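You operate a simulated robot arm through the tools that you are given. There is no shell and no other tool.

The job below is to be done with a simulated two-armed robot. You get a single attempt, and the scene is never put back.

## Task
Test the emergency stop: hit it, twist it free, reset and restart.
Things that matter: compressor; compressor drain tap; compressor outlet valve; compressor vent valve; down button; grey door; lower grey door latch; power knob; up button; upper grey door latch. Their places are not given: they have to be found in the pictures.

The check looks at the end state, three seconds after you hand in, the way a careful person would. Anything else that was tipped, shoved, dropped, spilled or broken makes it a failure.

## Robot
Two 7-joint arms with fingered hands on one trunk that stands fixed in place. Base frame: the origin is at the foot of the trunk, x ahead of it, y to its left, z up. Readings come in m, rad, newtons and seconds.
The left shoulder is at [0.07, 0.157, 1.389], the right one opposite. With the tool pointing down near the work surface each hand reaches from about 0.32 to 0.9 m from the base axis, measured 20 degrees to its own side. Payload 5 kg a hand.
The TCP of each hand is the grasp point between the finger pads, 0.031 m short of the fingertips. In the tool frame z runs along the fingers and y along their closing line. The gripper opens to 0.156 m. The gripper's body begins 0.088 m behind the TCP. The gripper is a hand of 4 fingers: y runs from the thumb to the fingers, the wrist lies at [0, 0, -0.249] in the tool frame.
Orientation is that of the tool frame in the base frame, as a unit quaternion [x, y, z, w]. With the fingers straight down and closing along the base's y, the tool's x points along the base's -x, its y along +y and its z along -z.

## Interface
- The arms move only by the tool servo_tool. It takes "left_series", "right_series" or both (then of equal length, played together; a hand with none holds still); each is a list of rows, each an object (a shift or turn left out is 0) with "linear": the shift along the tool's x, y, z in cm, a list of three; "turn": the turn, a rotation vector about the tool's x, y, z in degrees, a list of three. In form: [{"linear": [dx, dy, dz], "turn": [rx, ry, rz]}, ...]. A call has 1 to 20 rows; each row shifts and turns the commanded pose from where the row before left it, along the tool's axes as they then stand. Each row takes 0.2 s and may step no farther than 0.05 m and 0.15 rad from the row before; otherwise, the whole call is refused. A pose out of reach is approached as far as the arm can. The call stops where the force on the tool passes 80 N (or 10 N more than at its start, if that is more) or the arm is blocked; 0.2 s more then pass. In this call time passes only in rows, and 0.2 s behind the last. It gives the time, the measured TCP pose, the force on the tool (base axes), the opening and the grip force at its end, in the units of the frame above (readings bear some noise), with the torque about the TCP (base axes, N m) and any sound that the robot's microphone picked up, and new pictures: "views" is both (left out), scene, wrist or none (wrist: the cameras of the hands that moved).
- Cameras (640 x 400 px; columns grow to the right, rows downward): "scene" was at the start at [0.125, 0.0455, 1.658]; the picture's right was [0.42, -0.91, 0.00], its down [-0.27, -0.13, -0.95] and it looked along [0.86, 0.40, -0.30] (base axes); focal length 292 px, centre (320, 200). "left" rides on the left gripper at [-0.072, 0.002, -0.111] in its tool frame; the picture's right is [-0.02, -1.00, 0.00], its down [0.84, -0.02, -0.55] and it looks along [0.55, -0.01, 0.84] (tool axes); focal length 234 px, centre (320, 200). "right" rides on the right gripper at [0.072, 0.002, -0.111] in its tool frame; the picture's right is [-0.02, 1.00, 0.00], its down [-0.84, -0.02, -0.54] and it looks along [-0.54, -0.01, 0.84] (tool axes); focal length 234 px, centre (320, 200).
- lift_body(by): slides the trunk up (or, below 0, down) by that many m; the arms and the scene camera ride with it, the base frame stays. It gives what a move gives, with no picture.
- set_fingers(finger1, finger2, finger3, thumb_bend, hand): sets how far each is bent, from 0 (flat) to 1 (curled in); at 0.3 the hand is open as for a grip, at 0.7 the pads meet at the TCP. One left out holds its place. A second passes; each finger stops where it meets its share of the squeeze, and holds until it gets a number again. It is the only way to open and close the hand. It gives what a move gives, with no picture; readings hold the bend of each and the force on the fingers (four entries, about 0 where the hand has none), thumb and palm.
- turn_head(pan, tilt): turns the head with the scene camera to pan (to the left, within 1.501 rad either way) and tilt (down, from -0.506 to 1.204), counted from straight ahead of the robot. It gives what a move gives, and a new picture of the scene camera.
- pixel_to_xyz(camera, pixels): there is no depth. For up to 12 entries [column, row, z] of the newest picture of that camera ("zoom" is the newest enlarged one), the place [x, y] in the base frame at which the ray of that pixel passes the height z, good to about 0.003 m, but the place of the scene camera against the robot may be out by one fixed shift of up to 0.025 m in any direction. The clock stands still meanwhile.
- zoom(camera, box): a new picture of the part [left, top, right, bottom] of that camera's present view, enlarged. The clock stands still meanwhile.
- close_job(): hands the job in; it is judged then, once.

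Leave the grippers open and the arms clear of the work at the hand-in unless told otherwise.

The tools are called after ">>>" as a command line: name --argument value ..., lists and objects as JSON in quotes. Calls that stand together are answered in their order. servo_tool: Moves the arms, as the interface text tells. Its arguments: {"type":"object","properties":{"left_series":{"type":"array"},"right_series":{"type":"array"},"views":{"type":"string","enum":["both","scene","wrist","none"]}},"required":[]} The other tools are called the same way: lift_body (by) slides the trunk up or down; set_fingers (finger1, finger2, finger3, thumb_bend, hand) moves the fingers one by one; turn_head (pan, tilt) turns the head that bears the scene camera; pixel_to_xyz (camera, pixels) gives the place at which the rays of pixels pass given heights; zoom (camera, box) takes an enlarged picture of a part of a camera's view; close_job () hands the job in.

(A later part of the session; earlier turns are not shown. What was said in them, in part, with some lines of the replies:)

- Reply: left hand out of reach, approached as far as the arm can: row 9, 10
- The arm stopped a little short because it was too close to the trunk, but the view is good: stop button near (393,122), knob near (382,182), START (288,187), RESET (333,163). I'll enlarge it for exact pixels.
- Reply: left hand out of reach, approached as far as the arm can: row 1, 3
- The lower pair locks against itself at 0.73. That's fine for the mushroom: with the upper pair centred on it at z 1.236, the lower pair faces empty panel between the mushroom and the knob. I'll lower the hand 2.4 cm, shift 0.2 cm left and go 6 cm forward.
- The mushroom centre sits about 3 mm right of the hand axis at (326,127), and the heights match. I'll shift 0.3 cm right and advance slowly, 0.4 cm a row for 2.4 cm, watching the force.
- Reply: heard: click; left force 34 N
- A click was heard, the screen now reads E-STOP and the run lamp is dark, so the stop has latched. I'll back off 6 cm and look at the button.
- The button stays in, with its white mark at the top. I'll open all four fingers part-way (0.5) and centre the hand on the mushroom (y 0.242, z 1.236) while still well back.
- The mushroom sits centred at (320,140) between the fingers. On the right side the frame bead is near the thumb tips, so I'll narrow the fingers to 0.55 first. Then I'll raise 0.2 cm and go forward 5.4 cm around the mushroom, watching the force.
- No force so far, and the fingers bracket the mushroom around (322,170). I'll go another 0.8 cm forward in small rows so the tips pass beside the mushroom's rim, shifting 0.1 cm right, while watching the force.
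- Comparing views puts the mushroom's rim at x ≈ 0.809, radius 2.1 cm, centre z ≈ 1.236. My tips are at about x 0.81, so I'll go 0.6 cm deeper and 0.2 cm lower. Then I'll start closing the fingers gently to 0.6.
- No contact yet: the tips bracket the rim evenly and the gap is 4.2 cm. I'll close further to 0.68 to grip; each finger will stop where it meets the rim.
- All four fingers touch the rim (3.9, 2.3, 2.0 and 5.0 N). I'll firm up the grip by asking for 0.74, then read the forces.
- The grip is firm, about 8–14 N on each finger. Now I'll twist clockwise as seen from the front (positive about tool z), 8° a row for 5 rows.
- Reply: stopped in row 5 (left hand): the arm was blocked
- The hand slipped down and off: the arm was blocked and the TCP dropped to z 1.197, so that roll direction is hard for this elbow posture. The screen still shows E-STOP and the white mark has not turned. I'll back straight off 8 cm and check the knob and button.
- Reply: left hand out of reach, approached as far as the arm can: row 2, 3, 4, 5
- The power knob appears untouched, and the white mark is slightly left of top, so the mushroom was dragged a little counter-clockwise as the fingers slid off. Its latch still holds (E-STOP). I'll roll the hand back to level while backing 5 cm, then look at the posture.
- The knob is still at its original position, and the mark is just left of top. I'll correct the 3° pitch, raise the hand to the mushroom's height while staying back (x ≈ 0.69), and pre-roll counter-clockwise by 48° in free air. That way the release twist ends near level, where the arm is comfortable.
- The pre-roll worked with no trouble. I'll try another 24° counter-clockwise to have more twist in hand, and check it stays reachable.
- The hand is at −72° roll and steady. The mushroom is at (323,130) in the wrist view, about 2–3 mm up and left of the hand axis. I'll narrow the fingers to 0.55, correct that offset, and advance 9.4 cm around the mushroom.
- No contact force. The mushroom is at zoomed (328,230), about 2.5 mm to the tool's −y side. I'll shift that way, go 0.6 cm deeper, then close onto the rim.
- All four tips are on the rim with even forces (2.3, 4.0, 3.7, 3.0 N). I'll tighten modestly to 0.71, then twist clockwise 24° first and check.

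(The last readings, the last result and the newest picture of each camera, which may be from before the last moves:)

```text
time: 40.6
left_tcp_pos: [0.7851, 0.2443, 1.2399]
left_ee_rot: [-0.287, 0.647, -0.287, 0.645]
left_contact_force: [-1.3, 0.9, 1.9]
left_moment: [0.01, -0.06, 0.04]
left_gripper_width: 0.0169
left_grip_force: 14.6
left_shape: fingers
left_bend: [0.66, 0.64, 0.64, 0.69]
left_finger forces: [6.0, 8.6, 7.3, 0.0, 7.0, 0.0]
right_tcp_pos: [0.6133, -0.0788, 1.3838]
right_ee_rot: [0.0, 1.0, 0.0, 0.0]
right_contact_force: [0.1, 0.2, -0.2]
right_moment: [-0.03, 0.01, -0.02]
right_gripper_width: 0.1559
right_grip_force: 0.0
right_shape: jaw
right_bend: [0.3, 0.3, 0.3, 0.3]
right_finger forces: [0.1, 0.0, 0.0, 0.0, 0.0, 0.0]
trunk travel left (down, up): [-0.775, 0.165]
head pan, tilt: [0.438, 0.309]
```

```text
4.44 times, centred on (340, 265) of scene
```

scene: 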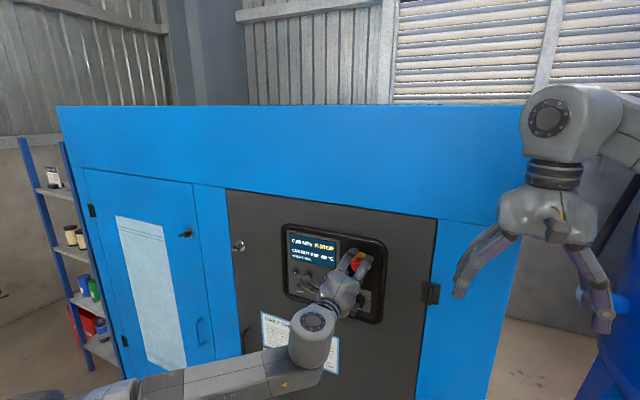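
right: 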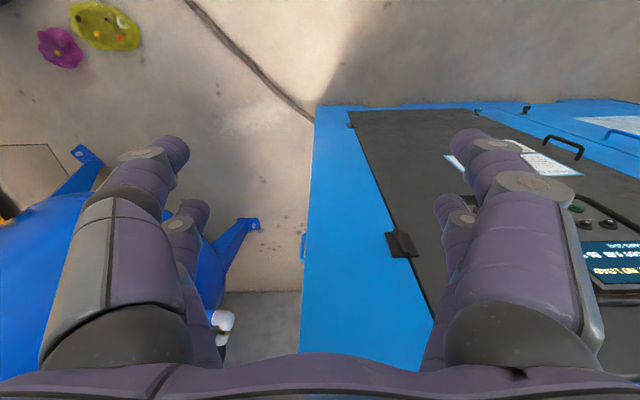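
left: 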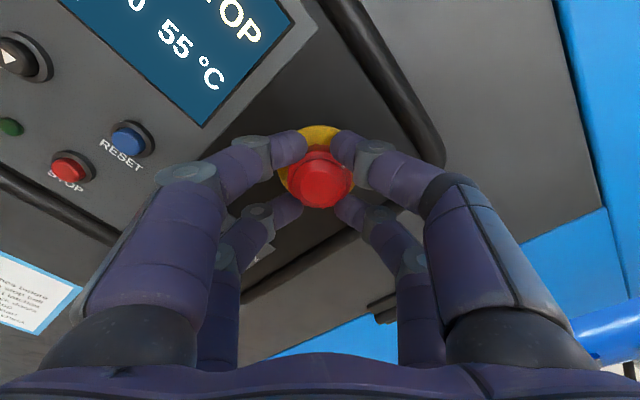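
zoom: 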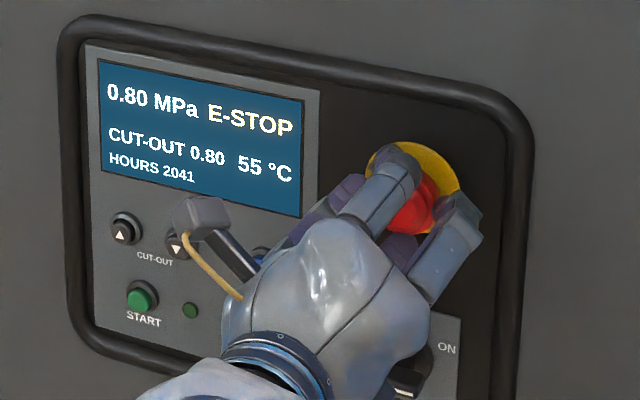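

The mark stays by the thumb, so the mushroom turns with the hand and the grip holds steady. I'll continue 36° more clockwise.

>>> servo_tool --left_series '[{"turn": [0, 0, 6]}, {"turn": [0, 0, 6]}, {"turn": [0, 0, 6]}, {"turn": [0, 0, 6]}, {"turn": [0, 0, 6]}, {"turn": [0, 0, 6]}]' --views "wrist"

>>> zoom --camera "left" --box '[160, 60, 480, 260]'

>>> zoom --camera "scene" --box '[280, 220, 400, 310]'

```text
time: 42.0
left_tcp_pos: [0.7852, 0.2435, 1.2397]
left_ee_rot: [-0.074, 0.704, -0.073, 0.703]
left_contact_force: [-4.2, 0.1, 0.8]
left_moment: [0.0, -0.06, 0.02]
left_gripper_width: 0.017
left_grip_force: 15.2
left_shape: fingers
left_bend: [0.66, 0.64, 0.64, 0.69]
left_finger forces: [6.0, 9.4, 7.7, 0.1, 7.2, 0.0]
right_tcp_pos: [0.6128, -0.0796, 1.3843]
right_ee_rot: [0.0, 1.0, 0.0, 0.0]
right_contact_force: [-0.7, 0.1, 0.6]
right_moment: [0.0, -0.01, 0.01]
right_gripper_width: 0.1559
right_grip_force: 0.0
right_shape: jaw
right_bend: [0.3, 0.3, 0.3, 0.3]
right_finger forces: [0.0, 0.1, 0.0, 0.0, 0.1, 0.1]
trunk travel left (down, up): [-0.775, 0.165]
head pan, tilt: [0.438, 0.309]
```

left: 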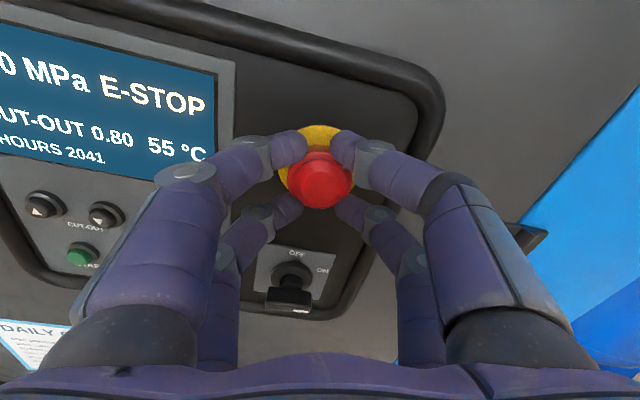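

```text
2.00 times, centred on (320, 160) of left
```

zoom: 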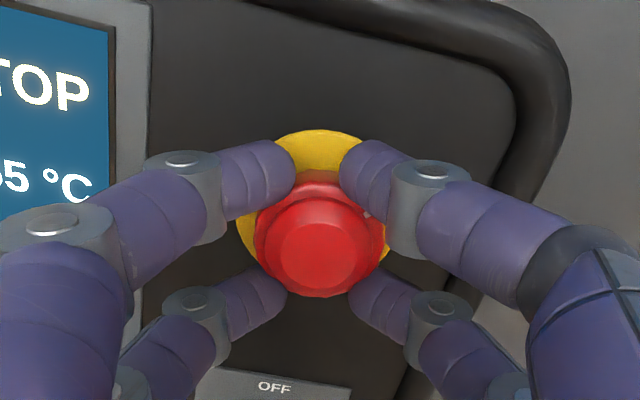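

```text
4.44 times, centred on (340, 265) of scene
```

zoom: 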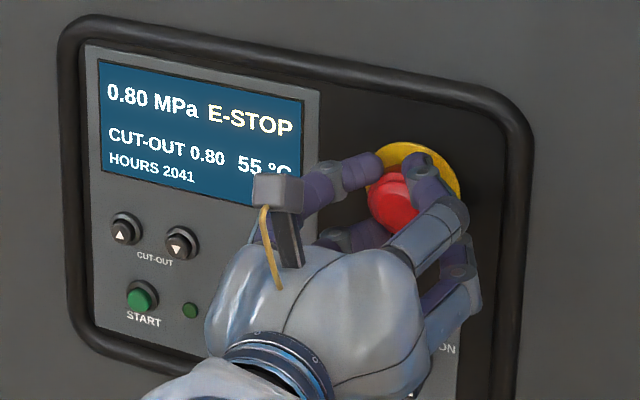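

The mark is still by the thumb, so the mushroom has turned about 60° with the hand. The screen still says E-STOP and nothing clicked yet. I'll turn another 12°, to level, and watch the torque.

>>> servo_tool --left_series '[{"turn": [0, 0, 6]}, {"turn": [0, 0, 6]}]' --views "wrist"

>>> zoom --camera "left" --box '[160, 60, 480, 260]'

>>> zoom --camera "scene" --box '[330, 230, 400, 300]'

```text
time: 42.6
left_tcp_pos: [0.7848, 0.2429, 1.2402]
left_ee_rot: [0.001, 0.708, 0.001, 0.706]
left_contact_force: [-3.6, -2.7, 1.0]
left_moment: [-0.02, -0.02, -0.07]
left_gripper_width: 0.0168
left_grip_force: 14.5
left_shape: fingers
left_bend: [0.66, 0.64, 0.64, 0.69]
left_finger forces: [5.7, 9.0, 8.1, 0.1, 7.7, 0.0]
right_tcp_pos: [0.6132, -0.0795, 1.3844]
right_ee_rot: [0.0, 1.0, 0.0, 0.0]
right_contact_force: [-0.6, -0.6, -0.1]
right_moment: [-0.01, -0.01, 0.02]
right_gripper_width: 0.1558
right_grip_force: 0.0
right_shape: jaw
right_bend: [0.3, 0.3, 0.3, 0.3]
right_finger forces: [0.0, 0.0, 0.0, 0.0, 0.1, 0.1]
trunk travel left (down, up): [-0.775, 0.165]
head pan, tilt: [0.438, 0.309]
```

left: 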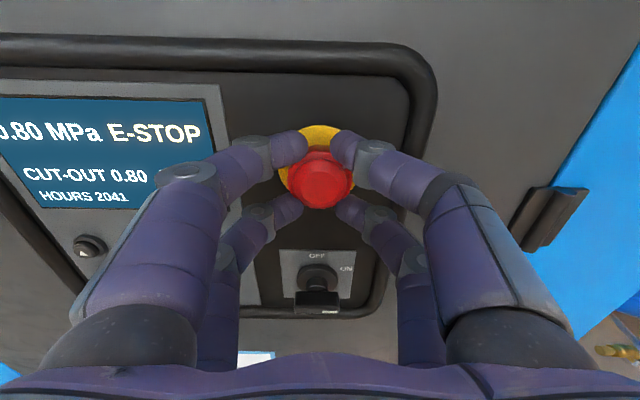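

```text
2.00 times, centred on (320, 160) of left
```

zoom: 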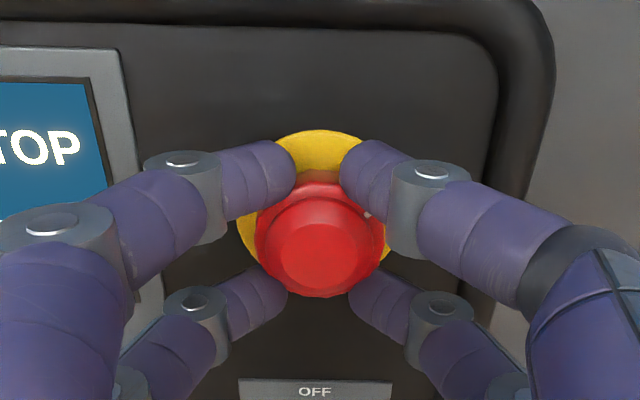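

```text
5.71 times, centred on (365, 265) of scene
```

zoom: 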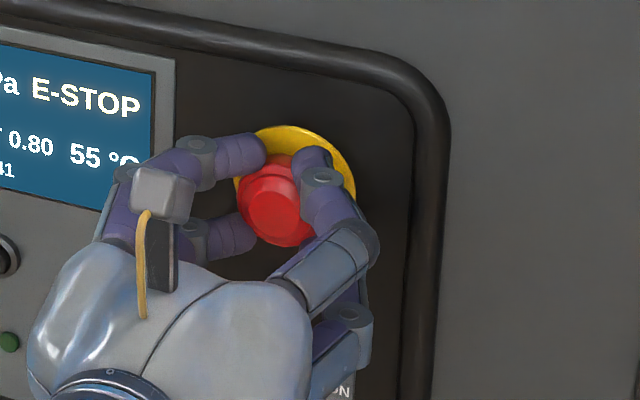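

The mushroom has now turned about 72° and a small outward push (−3.6 N) is on the hand, so it may be free but held in by my grip. I'll let go and look.

>>> set_fingers --hand "left" --finger1 0.55 --finger2 0.55 --finger3 0.55 --thumb_bend 0.55

>>> zoom --camera "left" --box '[160, 60, 480, 260]'

>>> zoom --camera "scene" --box '[280, 220, 400, 310]'

```text
time: 43.6
left_tcp_pos: [0.7859, 0.2445, 1.2392]
left_ee_rot: [0.0, 0.708, 0.0, 0.707]
left_contact_force: [0.0, -0.1, 0.9]
left_moment: [0.0, 0.02, 0.03]
left_gripper_width: 0.0602
left_grip_force: 0.0
left_shape: fingers
left_bend: [0.55, 0.55, 0.55, 0.55]
left_finger forces: [0.0, 0.0, 0.0, 0.0, 0.0, 0.1]
right_tcp_pos: [0.6144, -0.0779, 1.3836]
right_ee_rot: [-0.001, 1.0, 0.0, 0.0]
right_contact_force: [-0.6, -0.2, 1.1]
right_moment: [-0.01, 0.03, -0.01]
right_gripper_width: 0.1558
right_grip_force: 0.1
right_shape: jaw
right_bend: [0.3, 0.3, 0.3, 0.3]
right_finger forces: [0.1, 0.0, 0.0, 0.1, 0.0, 0.0]
trunk travel left (down, up): [-0.775, 0.165]
head pan, tilt: [0.438, 0.309]
```

```text
2.00 times, centred on (320, 160) of left
```

zoom: 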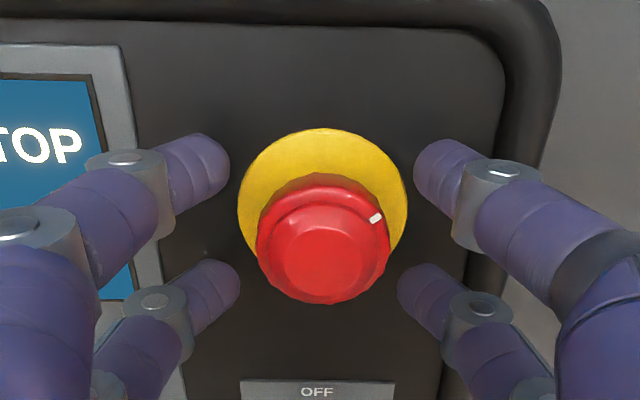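

```text
4.44 times, centred on (340, 265) of scene
```

zoom: 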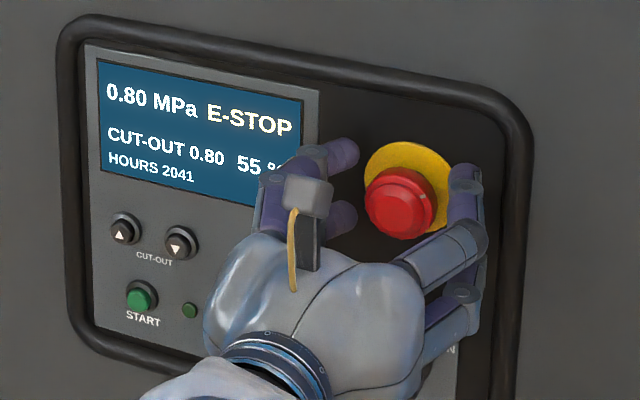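

The mark now points to about 2 o'clock, at zoomed (376,217), and the head looks a few millimetres farther out than when latched. I'll back off to x ≈ 0.694 and compare with the earlier pictures from that spot.

>>> servo_tool --left_series '[{"linear": [0.1, -0.2, -1.2]}, {"linear": [0.1, 0, -2]}, {"linear": [0, 0, -2]}, {"linear": [0, 0, -2]}, {"linear": [0, 0, -2]}]' --views "both"

>>> zoom --camera "left" --box '[240, 60, 400, 160]'

>>> zoom --camera "scene" --box '[280, 220, 400, 320]'

```text
time: 44.8
left_tcp_pos: [0.6912, 0.2395, 1.2383]
left_ee_rot: [0.0, 0.708, -0.001, 0.706]
left_contact_force: [-0.3, -0.4, -0.1]
left_moment: [0.0, 0.04, -0.01]
left_gripper_width: 0.0605
left_grip_force: 0.1
left_shape: fingers
left_bend: [0.55, 0.55, 0.55, 0.55]
left_finger forces: [0.0, 0.1, 0.0, 0.0, 0.0, 0.0]
right_tcp_pos: [0.6123, -0.0788, 1.3846]
right_ee_rot: [0.0, 1.0, 0.0, 0.001]
right_contact_force: [0.3, -0.4, 0.1]
right_moment: [-0.02, 0.0, -0.01]
right_gripper_width: 0.1561
right_grip_force: 0.0
right_shape: jaw
right_bend: [0.3, 0.3, 0.3, 0.3]
right_finger forces: [0.0, 0.0, 0.0, 0.0, 0.1, 0.0]
trunk travel left (down, up): [-0.775, 0.165]
head pan, tilt: [0.438, 0.309]
```

scene: 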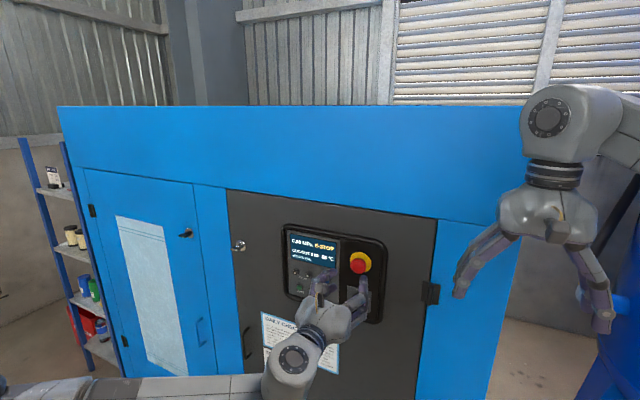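
left: 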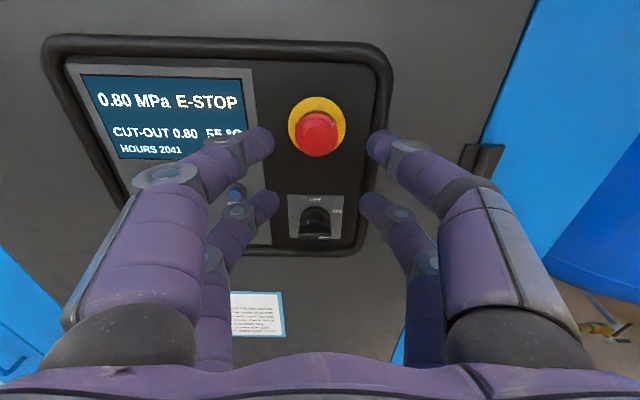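

```text
4.00 times, centred on (320, 110) of left
```

zoom: 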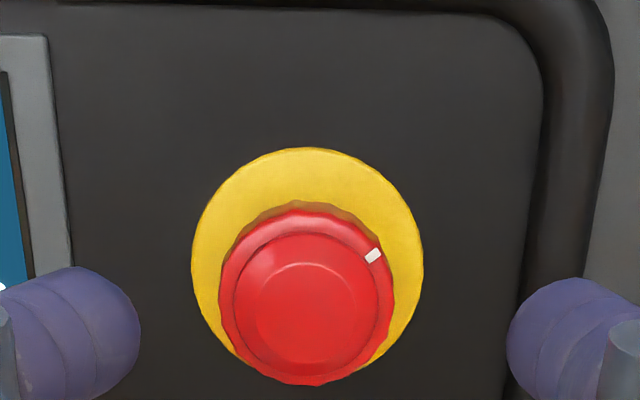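

```text
4.00 times, centred on (340, 270) of scene
```

zoom: 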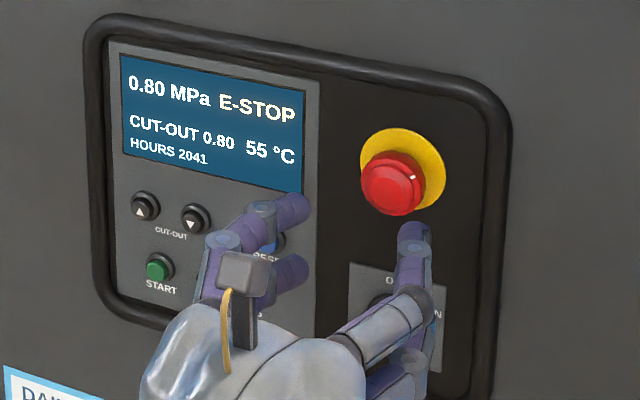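

Triangulating the mark puts it at x ≈ 0.805 now against 0.809 when latched, so the head has come out about 4 mm: it is twisted free. RESET is next. I'll make the thumb (upper right finger) the poker and fold the other fingers away, starting with finger1 and finger2.

>>> set_fingers --hand "left" --finger1 1.0 --finger2 1.0 --finger3 0.3 --thumb_bend 0.4

>>> set_fingers --hand "left" --finger3 0.95

>>> zoom --camera "left" --box '[0, 0, 640, 400]'

>>> zoom --camera "scene" --box '[240, 210, 410, 350]'

```text
time: 45.8
left_tcp_pos: [0.6923, 0.2395, 1.2366]
left_ee_rot: [0.0, 0.708, 0.0, 0.706]
left_contact_force: [-0.1, 0.0, 0.9]
left_moment: [-0.03, 0.0, -0.02]
left_gripper_width: 0.0623
left_grip_force: 0.1
left_shape: fingers
left_bend: [1.0, 1.0, 0.3, 0.4]
left_finger forces: [0.1, 0.0, 0.1, 0.0, 0.0, 0.0]
right_tcp_pos: [0.6135, -0.0793, 1.3837]
right_ee_rot: [0.0, 1.0, 0.001, 0.0]
right_contact_force: [0.4, -0.1, -0.1]
right_moment: [0.03, 0.0, 0.02]
right_gripper_width: 0.1559
right_grip_force: 0.0
right_shape: jaw
right_bend: [0.3, 0.3, 0.3, 0.3]
right_finger forces: [0.1, 0.0, 0.0, 0.0, 0.0, 0.0]
trunk travel left (down, up): [-0.775, 0.165]
head pan, tilt: [0.438, 0.309]
```

```text
time: 46.8
left_tcp_pos: [0.6912, 0.2388, 1.2363]
left_ee_rot: [-0.001, 0.707, 0.001, 0.707]
left_contact_force: [-0.4, -0.2, 0.8]
left_moment: [-0.01, -0.01, 0.01]
left_gripper_width: 0.062
left_grip_force: 0.0
left_shape: fingers
left_bend: [1.0, 1.0, 0.87, 0.4]
left_finger forces: [0.0, 0.1, 0.0, 0.0, 0.1, 0.0]
right_tcp_pos: [0.6135, -0.0782, 1.3842]
right_ee_rot: [0.001, 1.0, 0.0, 0.0]
right_contact_force: [0.4, -1.2, -0.4]
right_moment: [0.01, -0.01, 0.0]
right_gripper_width: 0.1558
right_grip_force: 0.1
right_shape: jaw
right_bend: [0.3, 0.3, 0.3, 0.3]
right_finger forces: [0.0, 0.0, 0.0, 0.0, 0.0, 0.0]
trunk travel left (down, up): [-0.775, 0.165]
head pan, tilt: [0.438, 0.309]
```

```text
1.00 times, centred on (320, 200) of left (not enlarged: the box is as wide or as high as the picture)
```

zoom: 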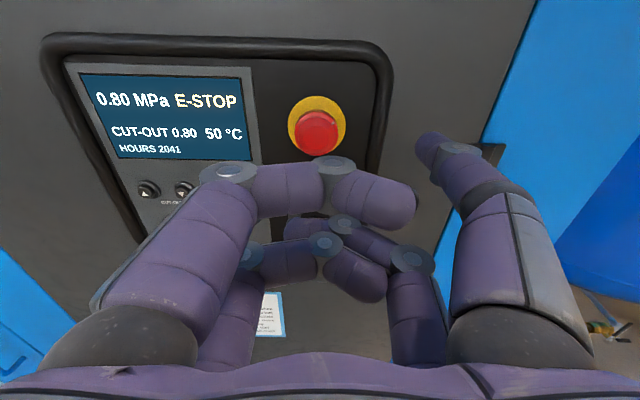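

```text
2.86 times, centred on (325, 280) of scene
```

zoom: 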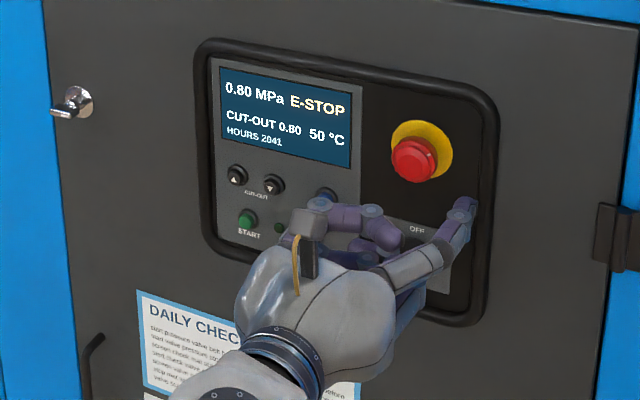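

The thumb now sticks out alone, tip at about (428,148) in the wrist view. In tool coordinates that is x −0.022, y −0.064, z +0.03. I'll move the hand 16.8 cm left and 10 cm down so the thumb tip is in front of RESET, still about 9 cm short of it.

>>> servo_tool --left_series '[{"linear": [1.25, 2.1, 0.1]}, {"linear": [1.25, 2.1, 0.1]}, {"linear": [1.25, 2.1, 0.1]}, {"linear": [1.25, 2.1, 0.1]}, {"linear": [1.25, 2.1, 0.1]}, {"linear": [1.25, 2.1, 0.1]}, {"linear": [1.25, 2.1, 0.1]}, {"linear": [1.25, 2.1, 0.1]}]' --views "both"

>>> zoom --camera "left" --box '[320, 40, 540, 180]'

>>> zoom --camera "scene" --box '[270, 210, 390, 320]'

```text
time: 48.6
left_tcp_pos: [0.7007, 0.4086, 1.1374]
left_ee_rot: [0.0, 0.708, -0.001, 0.706]
left_contact_force: [-0.9, 0.7, 0.2]
left_moment: [0.0, 0.01, 0.01]
left_gripper_width: 0.062
left_grip_force: 0.1
left_shape: fingers
left_bend: [1.0, 1.0, 0.87, 0.4]
left_finger forces: [0.1, 0.1, 0.0, 0.0, 0.0, 0.1]
right_tcp_pos: [0.6142, -0.0785, 1.384]
right_ee_rot: [0.0, 1.0, 0.001, 0.0]
right_contact_force: [-0.1, -0.3, 0.1]
right_moment: [0.02, -0.01, 0.02]
right_gripper_width: 0.1557
right_grip_force: 0.1
right_shape: jaw
right_bend: [0.3, 0.3, 0.3, 0.3]
right_finger forces: [0.1, 0.0, 0.0, 0.0, 0.1, 0.0]
trunk travel left (down, up): [-0.775, 0.165]
head pan, tilt: [0.438, 0.309]
```

scene: 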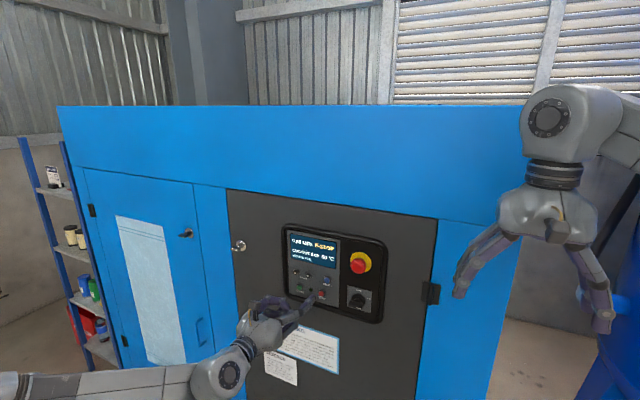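
left: 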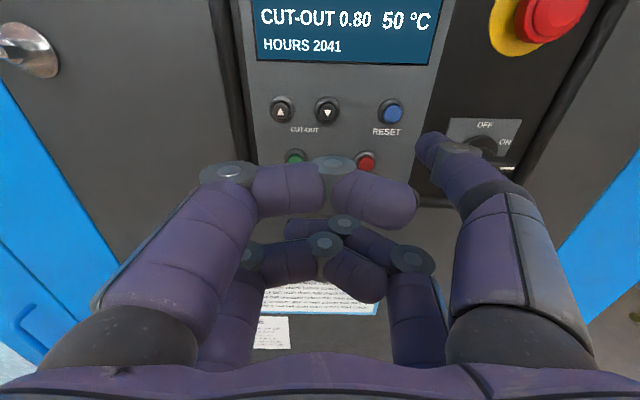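

```text
2.86 times, centred on (430, 110) of left
```

zoom: 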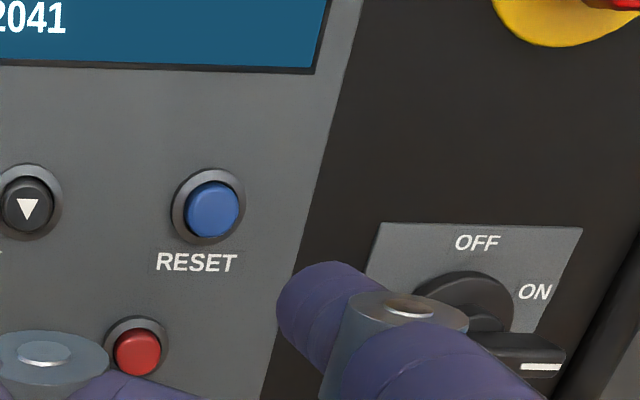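

```text
3.64 times, centred on (330, 265) of scene
```

zoom: 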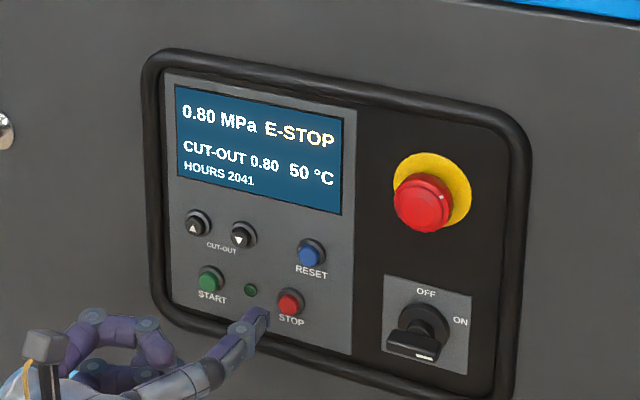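

RESET is at (392,113) in the wrist view and triangulates to about (0.82, 0.343, 1.158). The thumb tip is lined up with it to within 2 mm. I'll go 6.5 cm forward and look again before touching.

>>> servo_tool --left_series '[{"linear": [0, 0, 1.5]}, {"linear": [0, 0, 1.5]}, {"linear": [0, 0, 1.5]}, {"linear": [0, 0, 1.0]}, {"linear": [0, 0, 1.0]}]' --views "wrist"

>>> zoom --camera "left" --box '[320, 70, 540, 210]'

>>> zoom --camera "scene" --box '[270, 230, 370, 320]'

```text
time: 49.8
left_tcp_pos: [0.7674, 0.4091, 1.1365]
left_ee_rot: [0.0, 0.708, 0.001, 0.707]
left_contact_force: [-0.4, 0.4, -0.3]
left_moment: [0.04, 0.0, 0.0]
left_gripper_width: 0.0623
left_grip_force: 0.0
left_shape: fingers
left_bend: [1.0, 1.0, 0.87, 0.4]
left_finger forces: [0.0, 0.0, 0.0, 0.0, 0.1, 0.0]
right_tcp_pos: [0.615, -0.0787, 1.3846]
right_ee_rot: [0.0, 1.0, 0.0, -0.001]
right_contact_force: [0.8, 0.5, 0.4]
right_moment: [0.02, 0.01, -0.01]
right_gripper_width: 0.156
right_grip_force: 0.1
right_shape: jaw
right_bend: [0.3, 0.3, 0.3, 0.3]
right_finger forces: [0.1, 0.0, 0.0, 0.1, 0.0, 0.1]
trunk travel left (down, up): [-0.775, 0.165]
head pan, tilt: [0.438, 0.309]
```

left: 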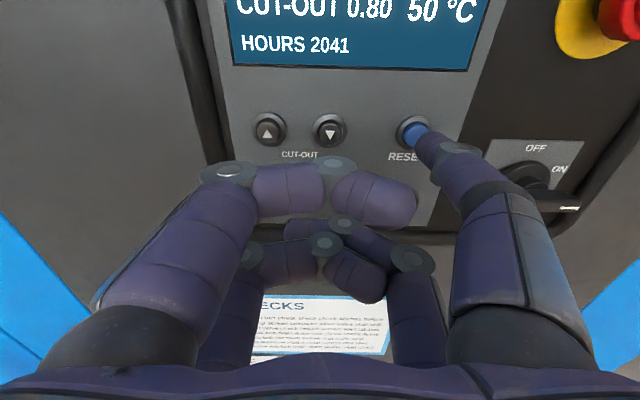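

```text
2.86 times, centred on (430, 140) of left
```

zoom: 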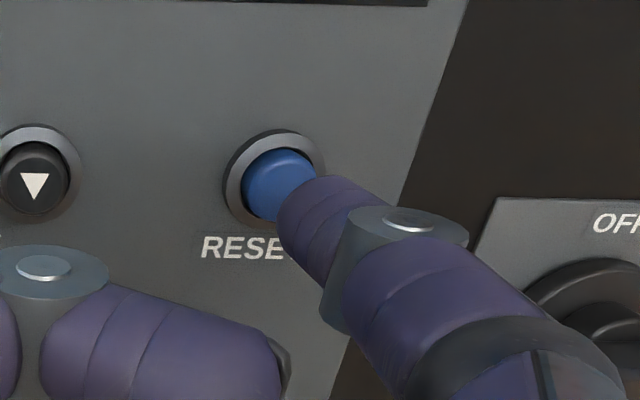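

```text
4.44 times, centred on (320, 275) of scene
```

zoom: 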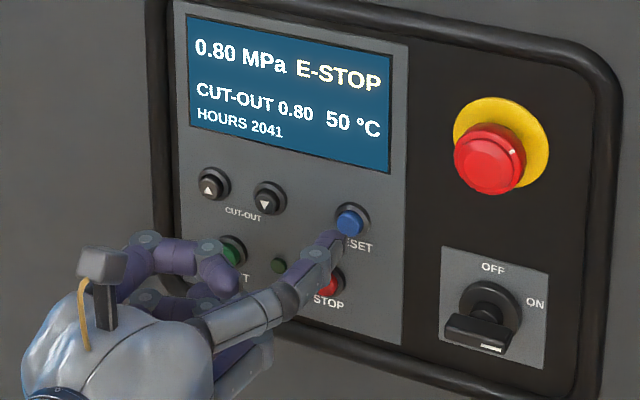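

The tip, at zoomed (300,215), is closing on the RESET cap at (280,185) as it should. I'll advance 2.2 cm in small rows, watching force and sound.

>>> servo_tool --left_series '[{"linear": [0, 0, 0.5]}, {"linear": [0, 0, 0.5]}, {"linear": [0, 0, 0.3]}, {"linear": [0, 0, 0.3]}, {"linear": [0, 0, 0.3]}, {"linear": [0, 0, 0.3]}]' --views "wrist"

>>> zoom --camera "left" --box '[320, 70, 540, 210]'

>>> zoom --camera "scene" --box '[270, 230, 370, 320]'

```text
time: 51.2
left_tcp_pos: [0.7883, 0.4092, 1.1369]
left_ee_rot: [0.0, 0.708, -0.001, 0.706]
left_contact_force: [-3.4, 0.2, -1.1]
left_moment: [0.05, -0.04, -0.28]
left_gripper_width: 0.0624
left_grip_force: 2.4
left_shape: fingers
left_bend: [1.0, 1.0, 0.87, 0.4]
left_finger forces: [0.0, 0.1, 0.1, 0.0, 3.8, 0.0]
right_tcp_pos: [0.6131, -0.0794, 1.3849]
right_ee_rot: [0.001, 1.0, 0.0, 0.0]
right_contact_force: [-0.7, 0.0, -0.1]
right_moment: [-0.03, -0.02, -0.01]
right_gripper_width: 0.1561
right_grip_force: 0.2
right_shape: jaw
right_bend: [0.3, 0.3, 0.3, 0.3]
right_finger forces: [0.0, 0.1, 0.1, 0.0, 0.0, 0.0]
trunk travel left (down, up): [-0.775, 0.165]
head pan, tilt: [0.438, 0.309]
heard: click
```

left: 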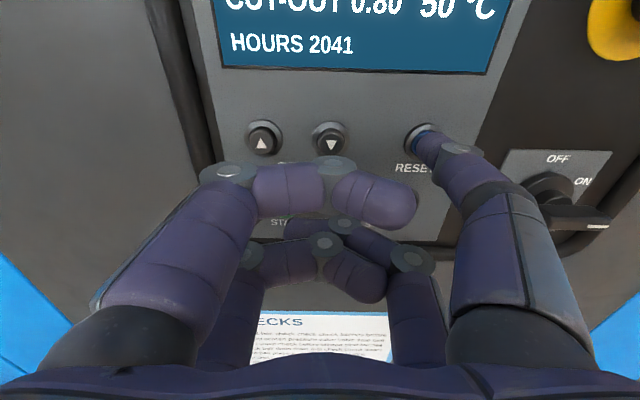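

```text
2.86 times, centred on (430, 140) of left
```

zoom: 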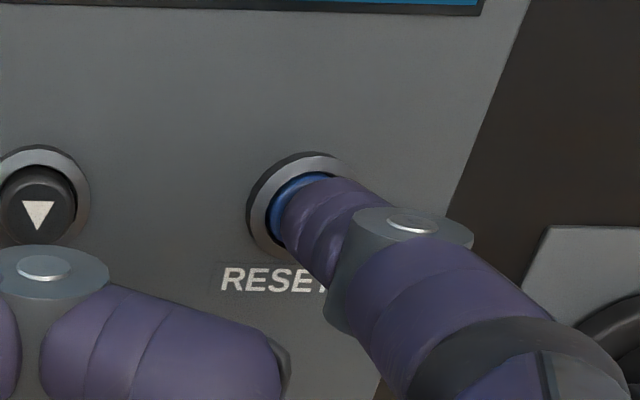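

```text
4.44 times, centred on (320, 275) of scene
```

zoom: 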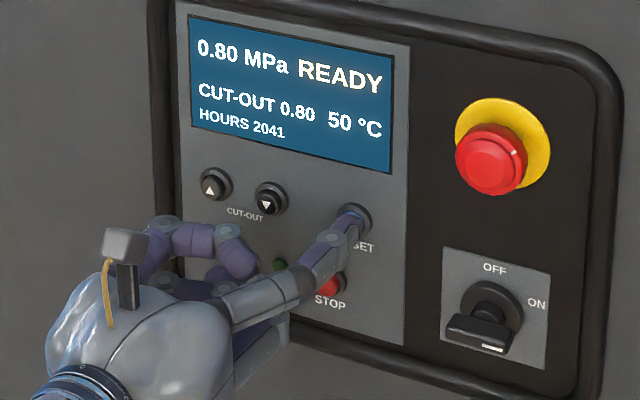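

A click was heard and the screen now reads READY, so the stop was freed and the reset took. I'll back off 5 cm, then move 9.4 cm left and 5.6 cm down to face START.

>>> servo_tool --left_series '[{"linear": [0, 0, -1.0]}, {"linear": [0, 0, -1.5]}, {"linear": [0, 0, -1.5]}, {"linear": [0, 0, -1.5]}, {"linear": [1.1, 1.9, 0]}, {"linear": [1.1, 1.9, 0]}, {"linear": [1.1, 1.9, 0]}, {"linear": [1.1, 1.9, 0]}, {"linear": [1.2, 1.85, 0]}]' --views "both"

>>> zoom --camera "left" --box '[320, 70, 540, 210]'

>>> zoom --camera "scene" --box '[270, 230, 370, 320]'

```text
time: 53.2
left_tcp_pos: [0.7331, 0.5056, 1.0816]
left_ee_rot: [0.001, 0.707, -0.001, 0.707]
left_contact_force: [0.1, 0.0, -0.2]
left_moment: [-0.02, 0.0, -0.03]
left_gripper_width: 0.0623
left_grip_force: 0.0
left_shape: fingers
left_bend: [1.0, 1.0, 0.87, 0.4]
left_finger forces: [0.0, 0.0, 0.1, 0.1, 0.0, 0.0]
right_tcp_pos: [0.6135, -0.0776, 1.3836]
right_ee_rot: [0.0, 1.0, 0.0, 0.001]
right_contact_force: [-0.4, -0.4, 0.5]
right_moment: [0.0, 0.04, -0.01]
right_gripper_width: 0.156
right_grip_force: 0.1
right_shape: jaw
right_bend: [0.3, 0.3, 0.3, 0.3]
right_finger forces: [0.0, 0.0, 0.0, 0.0, 0.1, 0.0]
trunk travel left (down, up): [-0.775, 0.165]
head pan, tilt: [0.438, 0.309]
```

scene: 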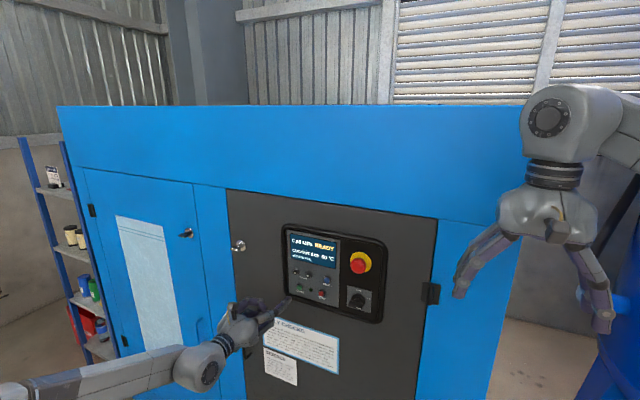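
left: 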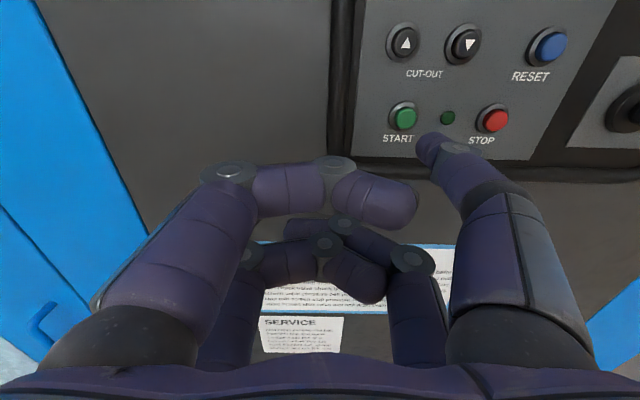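

```text
2.86 times, centred on (430, 140) of left
```

zoom: 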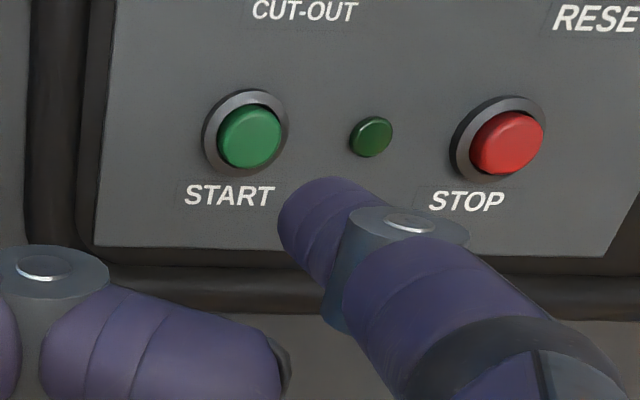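

```text
4.44 times, centred on (320, 275) of scene
```

zoom: 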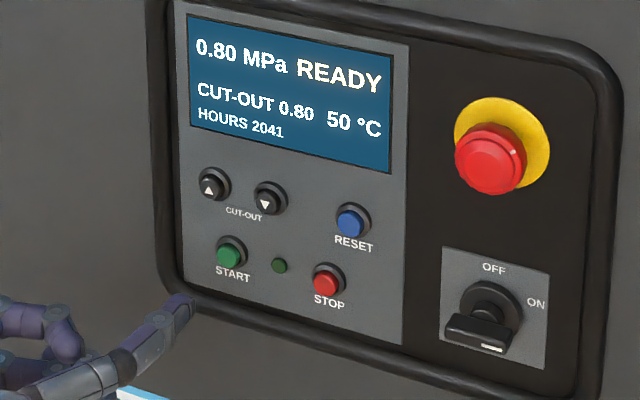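

The screen shows READY, and START is at (405,118) in the wrist view, about (0.438, 1.106). I'll trim 0.35 cm right and 0.15 cm up, go 3.5 cm forward and check.

>>> servo_tool --left_series '[{"linear": [-0.15, -0.35, 0.5]}, {"linear": [0, 0, 1.0]}, {"linear": [0, 0, 1.0]}, {"linear": [0, 0, 1.0]}]' --views "wrist"

>>> zoom --camera "left" --box '[320, 70, 540, 210]'

>>> zoom --camera "scene" --box '[270, 230, 370, 320]'

```text
time: 54.2
left_tcp_pos: [0.7675, 0.5008, 1.0834]
left_ee_rot: [0.001, 0.707, -0.001, 0.707]
left_contact_force: [0.6, 0.1, 0.6]
left_moment: [-0.02, -0.03, 0.01]
left_gripper_width: 0.0621
left_grip_force: 0.1
left_shape: fingers
left_bend: [1.0, 1.0, 0.87, 0.4]
left_finger forces: [0.1, 0.1, 0.1, 0.0, 0.1, 0.1]
right_tcp_pos: [0.614, -0.0783, 1.3837]
right_ee_rot: [0.0, 1.0, 0.001, 0.0]
right_contact_force: [0.1, 0.9, -0.3]
right_moment: [0.03, 0.02, 0.03]
right_gripper_width: 0.1559
right_grip_force: 0.0
right_shape: jaw
right_bend: [0.3, 0.3, 0.3, 0.3]
right_finger forces: [0.1, 0.1, 0.1, 0.1, 0.1, 0.0]
trunk travel left (down, up): [-0.775, 0.165]
head pan, tilt: [0.438, 0.309]
```

left: 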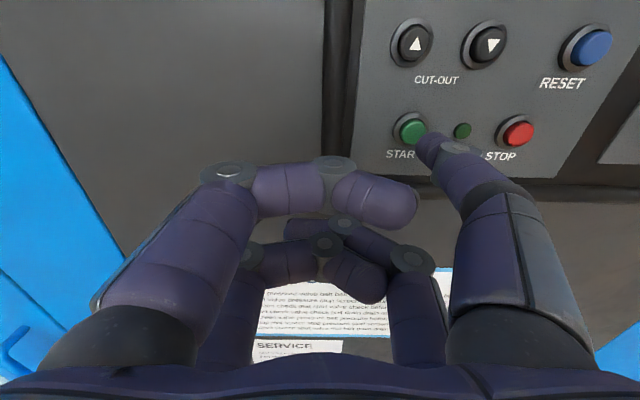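

```text
2.86 times, centred on (430, 140) of left
```

zoom: 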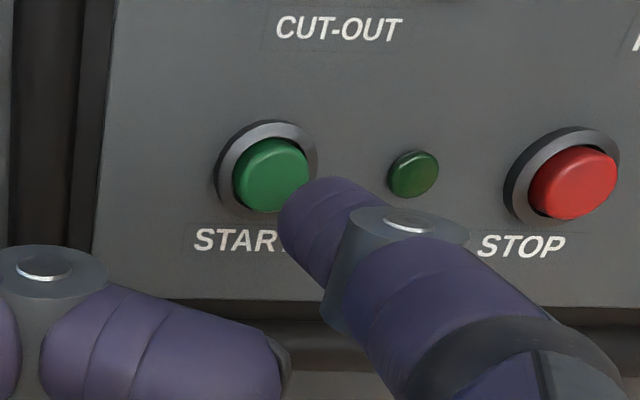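

```text
4.44 times, centred on (320, 275) of scene
```

zoom: 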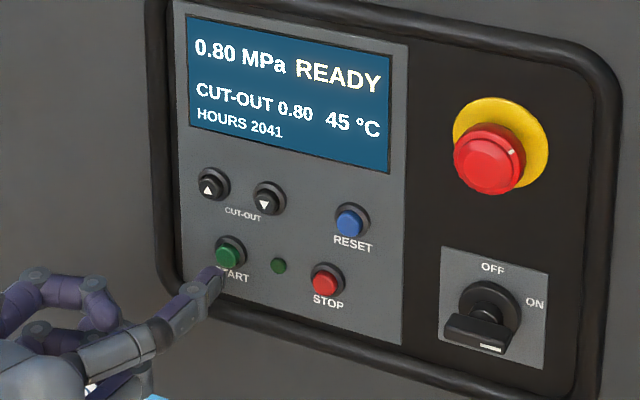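

At the same distance the RESET cap sat at zoomed (280,185), while START sits at (271,175). So I'll shift 0.35 cm left and 0.35 cm up, then advance 2.2 cm in small rows to press START.

>>> servo_tool --left_series '[{"linear": [-0.35, 0.35, 0.2]}, {"linear": [0, 0, 0.4]}, {"linear": [0, 0, 0.4]}, {"linear": [0, 0, 0.3]}, {"linear": [0, 0, 0.3]}, {"linear": [0, 0, 0.3]}, {"linear": [0, 0, 0.3]}]' --views "wrist"

>>> zoom --camera "left" --box '[320, 70, 540, 210]'

>>> zoom --camera "scene" --box '[270, 230, 370, 320]'

```text
time: 55.8
left_tcp_pos: [0.7886, 0.5047, 1.0849]
left_ee_rot: [0.0, 0.708, 0.001, 0.707]
left_contact_force: [-12.0, 2.6, -0.9]
left_moment: [-0.06, -0.28, -0.82]
left_gripper_width: 0.0621
left_grip_force: 6.4
left_shape: fingers
left_bend: [1.0, 1.0, 0.87, 0.4]
left_finger forces: [0.0, 0.0, 0.0, 0.1, 12.5, 0.0]
right_tcp_pos: [0.6113, -0.0769, 1.3846]
right_ee_rot: [-0.001, 1.0, 0.0, 0.001]
right_contact_force: [0.0, 0.0, -0.7]
right_moment: [0.02, 0.01, 0.06]
right_gripper_width: 0.1557
right_grip_force: 0.1
right_shape: jaw
right_bend: [0.3, 0.3, 0.3, 0.3]
right_finger forces: [0.0, 0.0, 0.0, 0.0, 0.1, 0.0]
trunk travel left (down, up): [-0.775, 0.165]
head pan, tilt: [0.438, 0.309]
heard: click
```

left: 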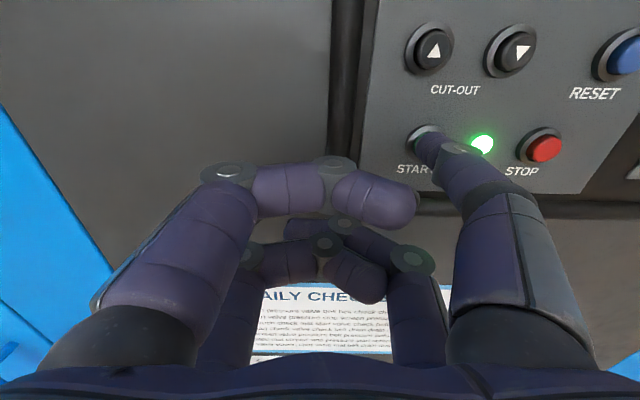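

```text
2.86 times, centred on (430, 140) of left
```

zoom: 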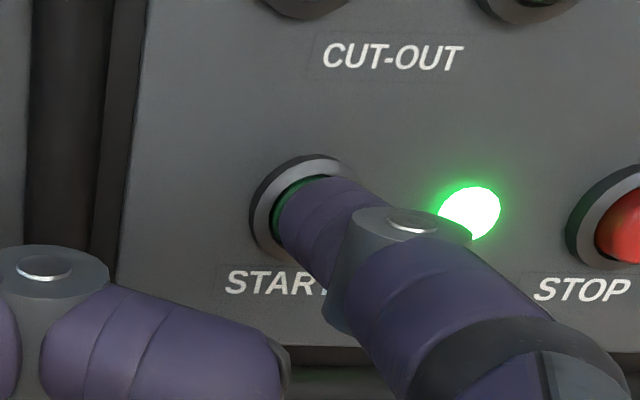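

```text
4.44 times, centred on (320, 275) of scene
```

zoom: 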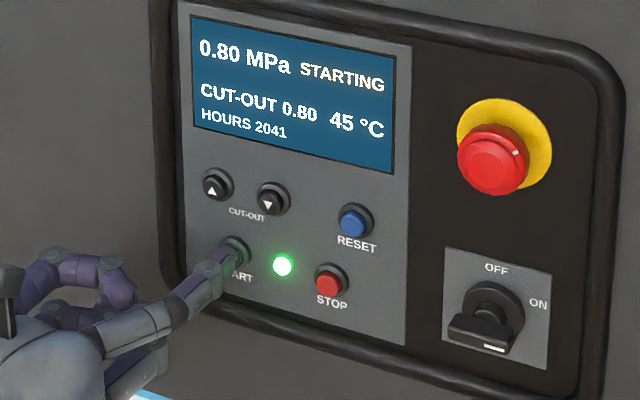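

A click, the run lamp is lit green and the screen reads STARTING. I'll draw the thumb straight back off START and retreat about 16 cm, then check that the machine runs up.

>>> servo_tool --left_series '[{"linear": [0, 0, -1.0]}, {"linear": [0, 0, -1.5]}, {"linear": [0, 0, -2]}, {"linear": [0, 0, -2]}, {"linear": [0, 0.5, -2.5]}, {"linear": [0, 1, -2.5]}, {"linear": [0, 1, -2.5]}, {"linear": [0, 1, -2.5]}]' --views "both"

>>> zoom --camera "scene" --box '[270, 220, 390, 320]'

```text
time: 57.6
left_tcp_pos: [0.6259, 0.5407, 1.0855]
left_ee_rot: [0.001, 0.707, -0.001, 0.707]
left_contact_force: [-0.4, 0.7, -0.3]
left_moment: [0.01, -0.03, -0.01]
left_gripper_width: 0.0624
left_grip_force: 0.1
left_shape: fingers
left_bend: [1.0, 1.0, 0.87, 0.4]
left_finger forces: [0.0, 0.1, 0.0, 0.0, 0.0, 0.0]
right_tcp_pos: [0.6125, -0.0797, 1.3841]
right_ee_rot: [0.0, 1.0, 0.001, 0.001]
right_contact_force: [-0.1, 1.0, 0.1]
right_moment: [0.01, -0.02, -0.02]
right_gripper_width: 0.1558
right_grip_force: 0.0
right_shape: jaw
right_bend: [0.3, 0.3, 0.3, 0.3]
right_finger forces: [0.1, 0.0, 0.0, 0.0, 0.0, 0.0]
trunk travel left (down, up): [-0.775, 0.165]
head pan, tilt: [0.438, 0.309]
```

scene: 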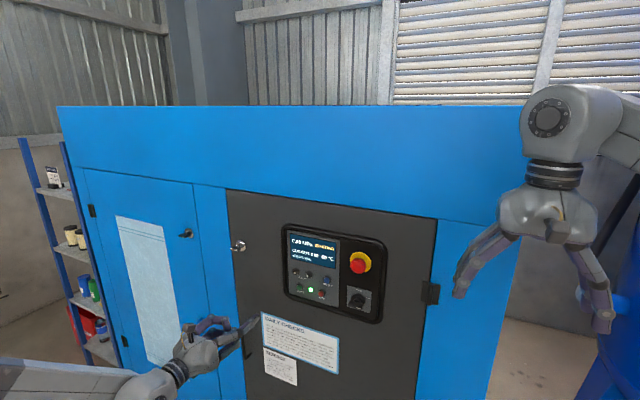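
left: 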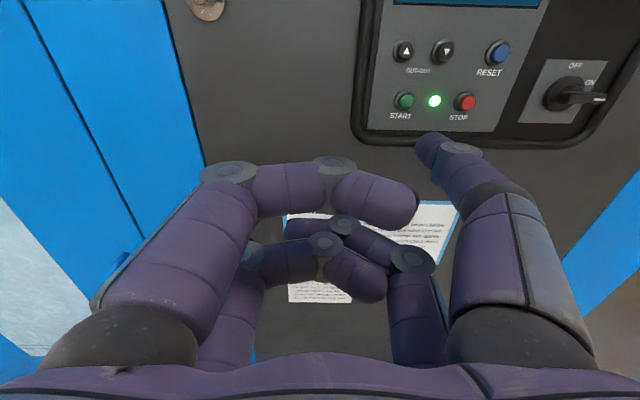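

```text
4.00 times, centred on (330, 270) of scene
```

zoom: 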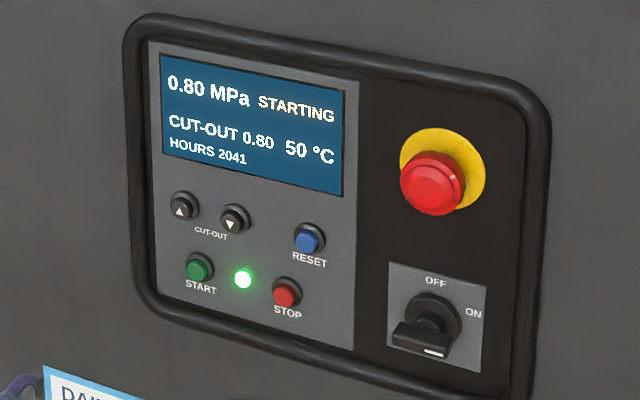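

It's still STARTING with the lamp lit; the knob, CUT-OUT 0.80 and door are unchanged. I'll open the hand, finger3 first since it was folded over finger2, which also lets time pass.

>>> set_fingers --hand "left" --finger3 0.3 --thumb_bend 0.3

>>> set_fingers --hand "left" --finger1 0.3 --finger2 0.3

>>> zoom --camera "scene" --box '[270, 220, 390, 320]'

```text
time: 58.6
left_tcp_pos: [0.6252, 0.5403, 1.0856]
left_ee_rot: [0.0, 0.708, 0.0, 0.706]
left_contact_force: [0.2, -0.1, 0.0]
left_moment: [-0.03, 0.0, -0.02]
left_gripper_width: 0.0702
left_grip_force: 0.0
left_shape: fingers
left_bend: [1.0, 1.0, 0.3, 0.3]
left_finger forces: [0.0, 0.0, 0.0, 0.0, 0.0, 0.0]
right_tcp_pos: [0.6138, -0.079, 1.3832]
right_ee_rot: [0.0, 1.0, -0.001, 0.0]
right_contact_force: [-0.5, 0.2, -0.1]
right_moment: [0.02, -0.02, -0.02]
right_gripper_width: 0.1561
right_grip_force: 0.1
right_shape: jaw
right_bend: [0.3, 0.3, 0.3, 0.3]
right_finger forces: [0.0, 0.0, 0.0, 0.0, 0.1, 0.1]
trunk travel left (down, up): [-0.775, 0.165]
head pan, tilt: [0.438, 0.309]
```

```text
time: 59.6
left_tcp_pos: [0.6268, 0.54, 1.0852]
left_ee_rot: [0.0, 0.708, 0.0, 0.707]
left_contact_force: [0.1, 0.3, 1.4]
left_moment: [0.0, -0.01, 0.03]
left_gripper_width: 0.1595
left_grip_force: 0.0
left_shape: fingers
left_bend: [0.3, 0.3, 0.3, 0.3]
left_finger forces: [0.1, 0.1, 0.1, 0.0, 0.0, 0.0]
right_tcp_pos: [0.6136, -0.0789, 1.3848]
right_ee_rot: [0.0, 1.0, 0.0, 0.0]
right_contact_force: [0.2, -0.2, 0.6]
right_moment: [0.0, -0.01, 0.04]
right_gripper_width: 0.1557
right_grip_force: 0.0
right_shape: jaw
right_bend: [0.3, 0.3, 0.3, 0.3]
right_finger forces: [0.1, 0.1, 0.0, 0.0, 0.0, 0.0]
trunk travel left (down, up): [-0.775, 0.165]
head pan, tilt: [0.438, 0.309]
```

```text
4.00 times, centred on (330, 270) of scene
```

zoom: 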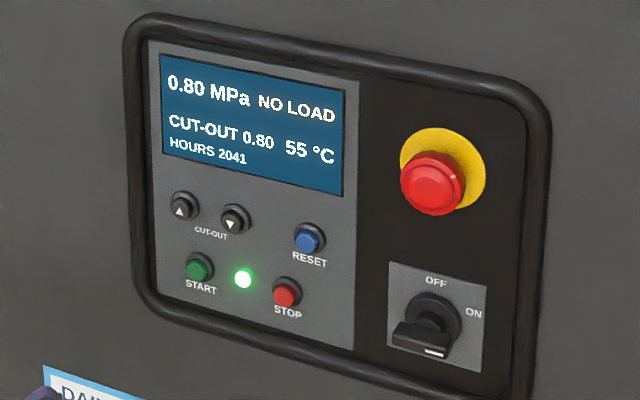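

The machine is back as it was at the start: NO LOAD, 0.80 MPa, CUT-OUT 0.80, lamp lit, knob on ON. I'll take the left arm clear, back toward its starting place.

>>> servo_tool --left_series '[{"linear": [0, 0.1, -2]}, {"linear": [-1, 0.1, -2]}, {"linear": [-2.5, 0.1, -1.5]}, {"linear": [-2.5, 0.1, -1.5]}, {"linear": [-2.5, 0.1, -1.5]}, {"linear": [-2.5, 0.1, -1.5]}, {"linear": [-2.5, 0.1, -1]}, {"linear": [-2.5, 0.1, -1]}, {"linear": [-2.5, 0.1, -0.5]}, {"linear": [-2.5, 0.1, 0]}, {"linear": [-2.5, 0.1, 0]}]' --views "both"

>>> zoom --camera "scene" --box '[270, 220, 390, 320]'

```text
time: 62.0
left_tcp_pos: [0.5005, 0.5502, 1.3237]
left_ee_rot: [0.001, 0.708, 0.0, 0.706]
left_contact_force: [0.3, 0.4, -0.2]
left_moment: [0.0, 0.0, 0.02]
left_gripper_width: 0.1599
left_grip_force: 0.0
left_shape: fingers
left_bend: [0.3, 0.3, 0.3, 0.3]
left_finger forces: [0.0, 0.0, 0.0, 0.1, 0.0, 0.0]
right_tcp_pos: [0.6123, -0.0803, 1.3836]
right_ee_rot: [0.0, 1.0, 0.0, 0.001]
right_contact_force: [-0.4, 0.2, -0.4]
right_moment: [0.02, -0.01, 0.0]
right_gripper_width: 0.1557
right_grip_force: 0.0
right_shape: jaw
right_bend: [0.3, 0.3, 0.3, 0.3]
right_finger forces: [0.0, 0.0, 0.1, 0.0, 0.1, 0.1]
trunk travel left (down, up): [-0.775, 0.165]
head pan, tilt: [0.438, 0.309]
```

scene: 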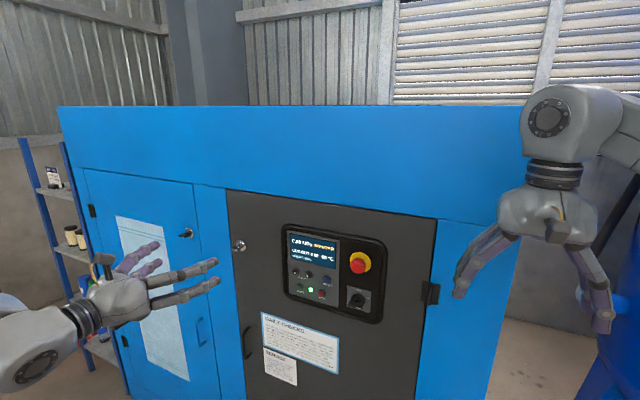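
left: 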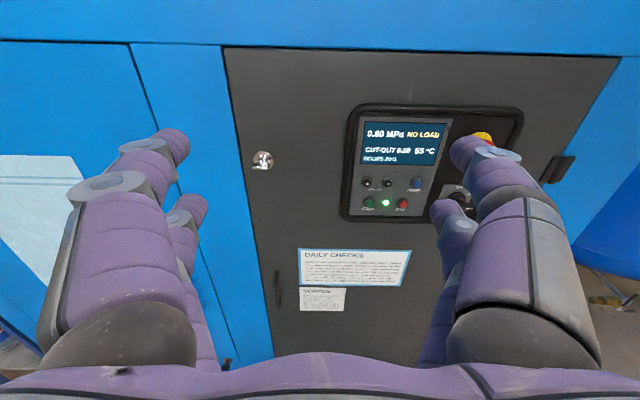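

```text
4.00 times, centred on (330, 270) of scene
```

zoom: 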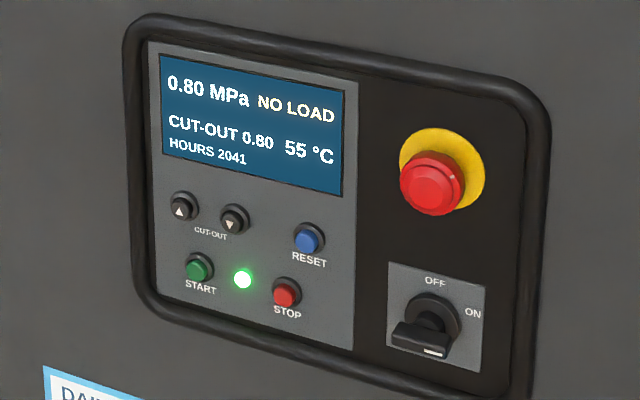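

The screen reads NO LOAD with the lamp lit. The stop is out, the knob is on ON, CUT-OUT is 0.80 and the door is shut with its latches as before. Both hands are open and clear, so I'll hand in.

>>> close_job

```text
The job is handed in.
```

The emergency stop test is done, and the compressor is running again as it was at the start.

1. **Hit:** the button clicked in, the screen showed E-STOP and the run lamp went out.
2. **Twist free:** the first try slipped off without freeing it. On the second try, from a better wrist angle, I turned the button about 72° clockwise. It came back out about 4 mm.
3. **Reset:** RESET clicked and the screen changed to READY.
4. **Restart:** START clicked and the lamp lit. The screen went from STARTING to NO LOAD.

At hand-in the screen read 0.80 MPa, NO LOAD and CUT-OUT 0.80, as before the test. The power knob was still at ON and the grey door was shut. Both hands were open and clear of the work. The white mark on the stop button now points to about 2 o'clock instead of straight up.
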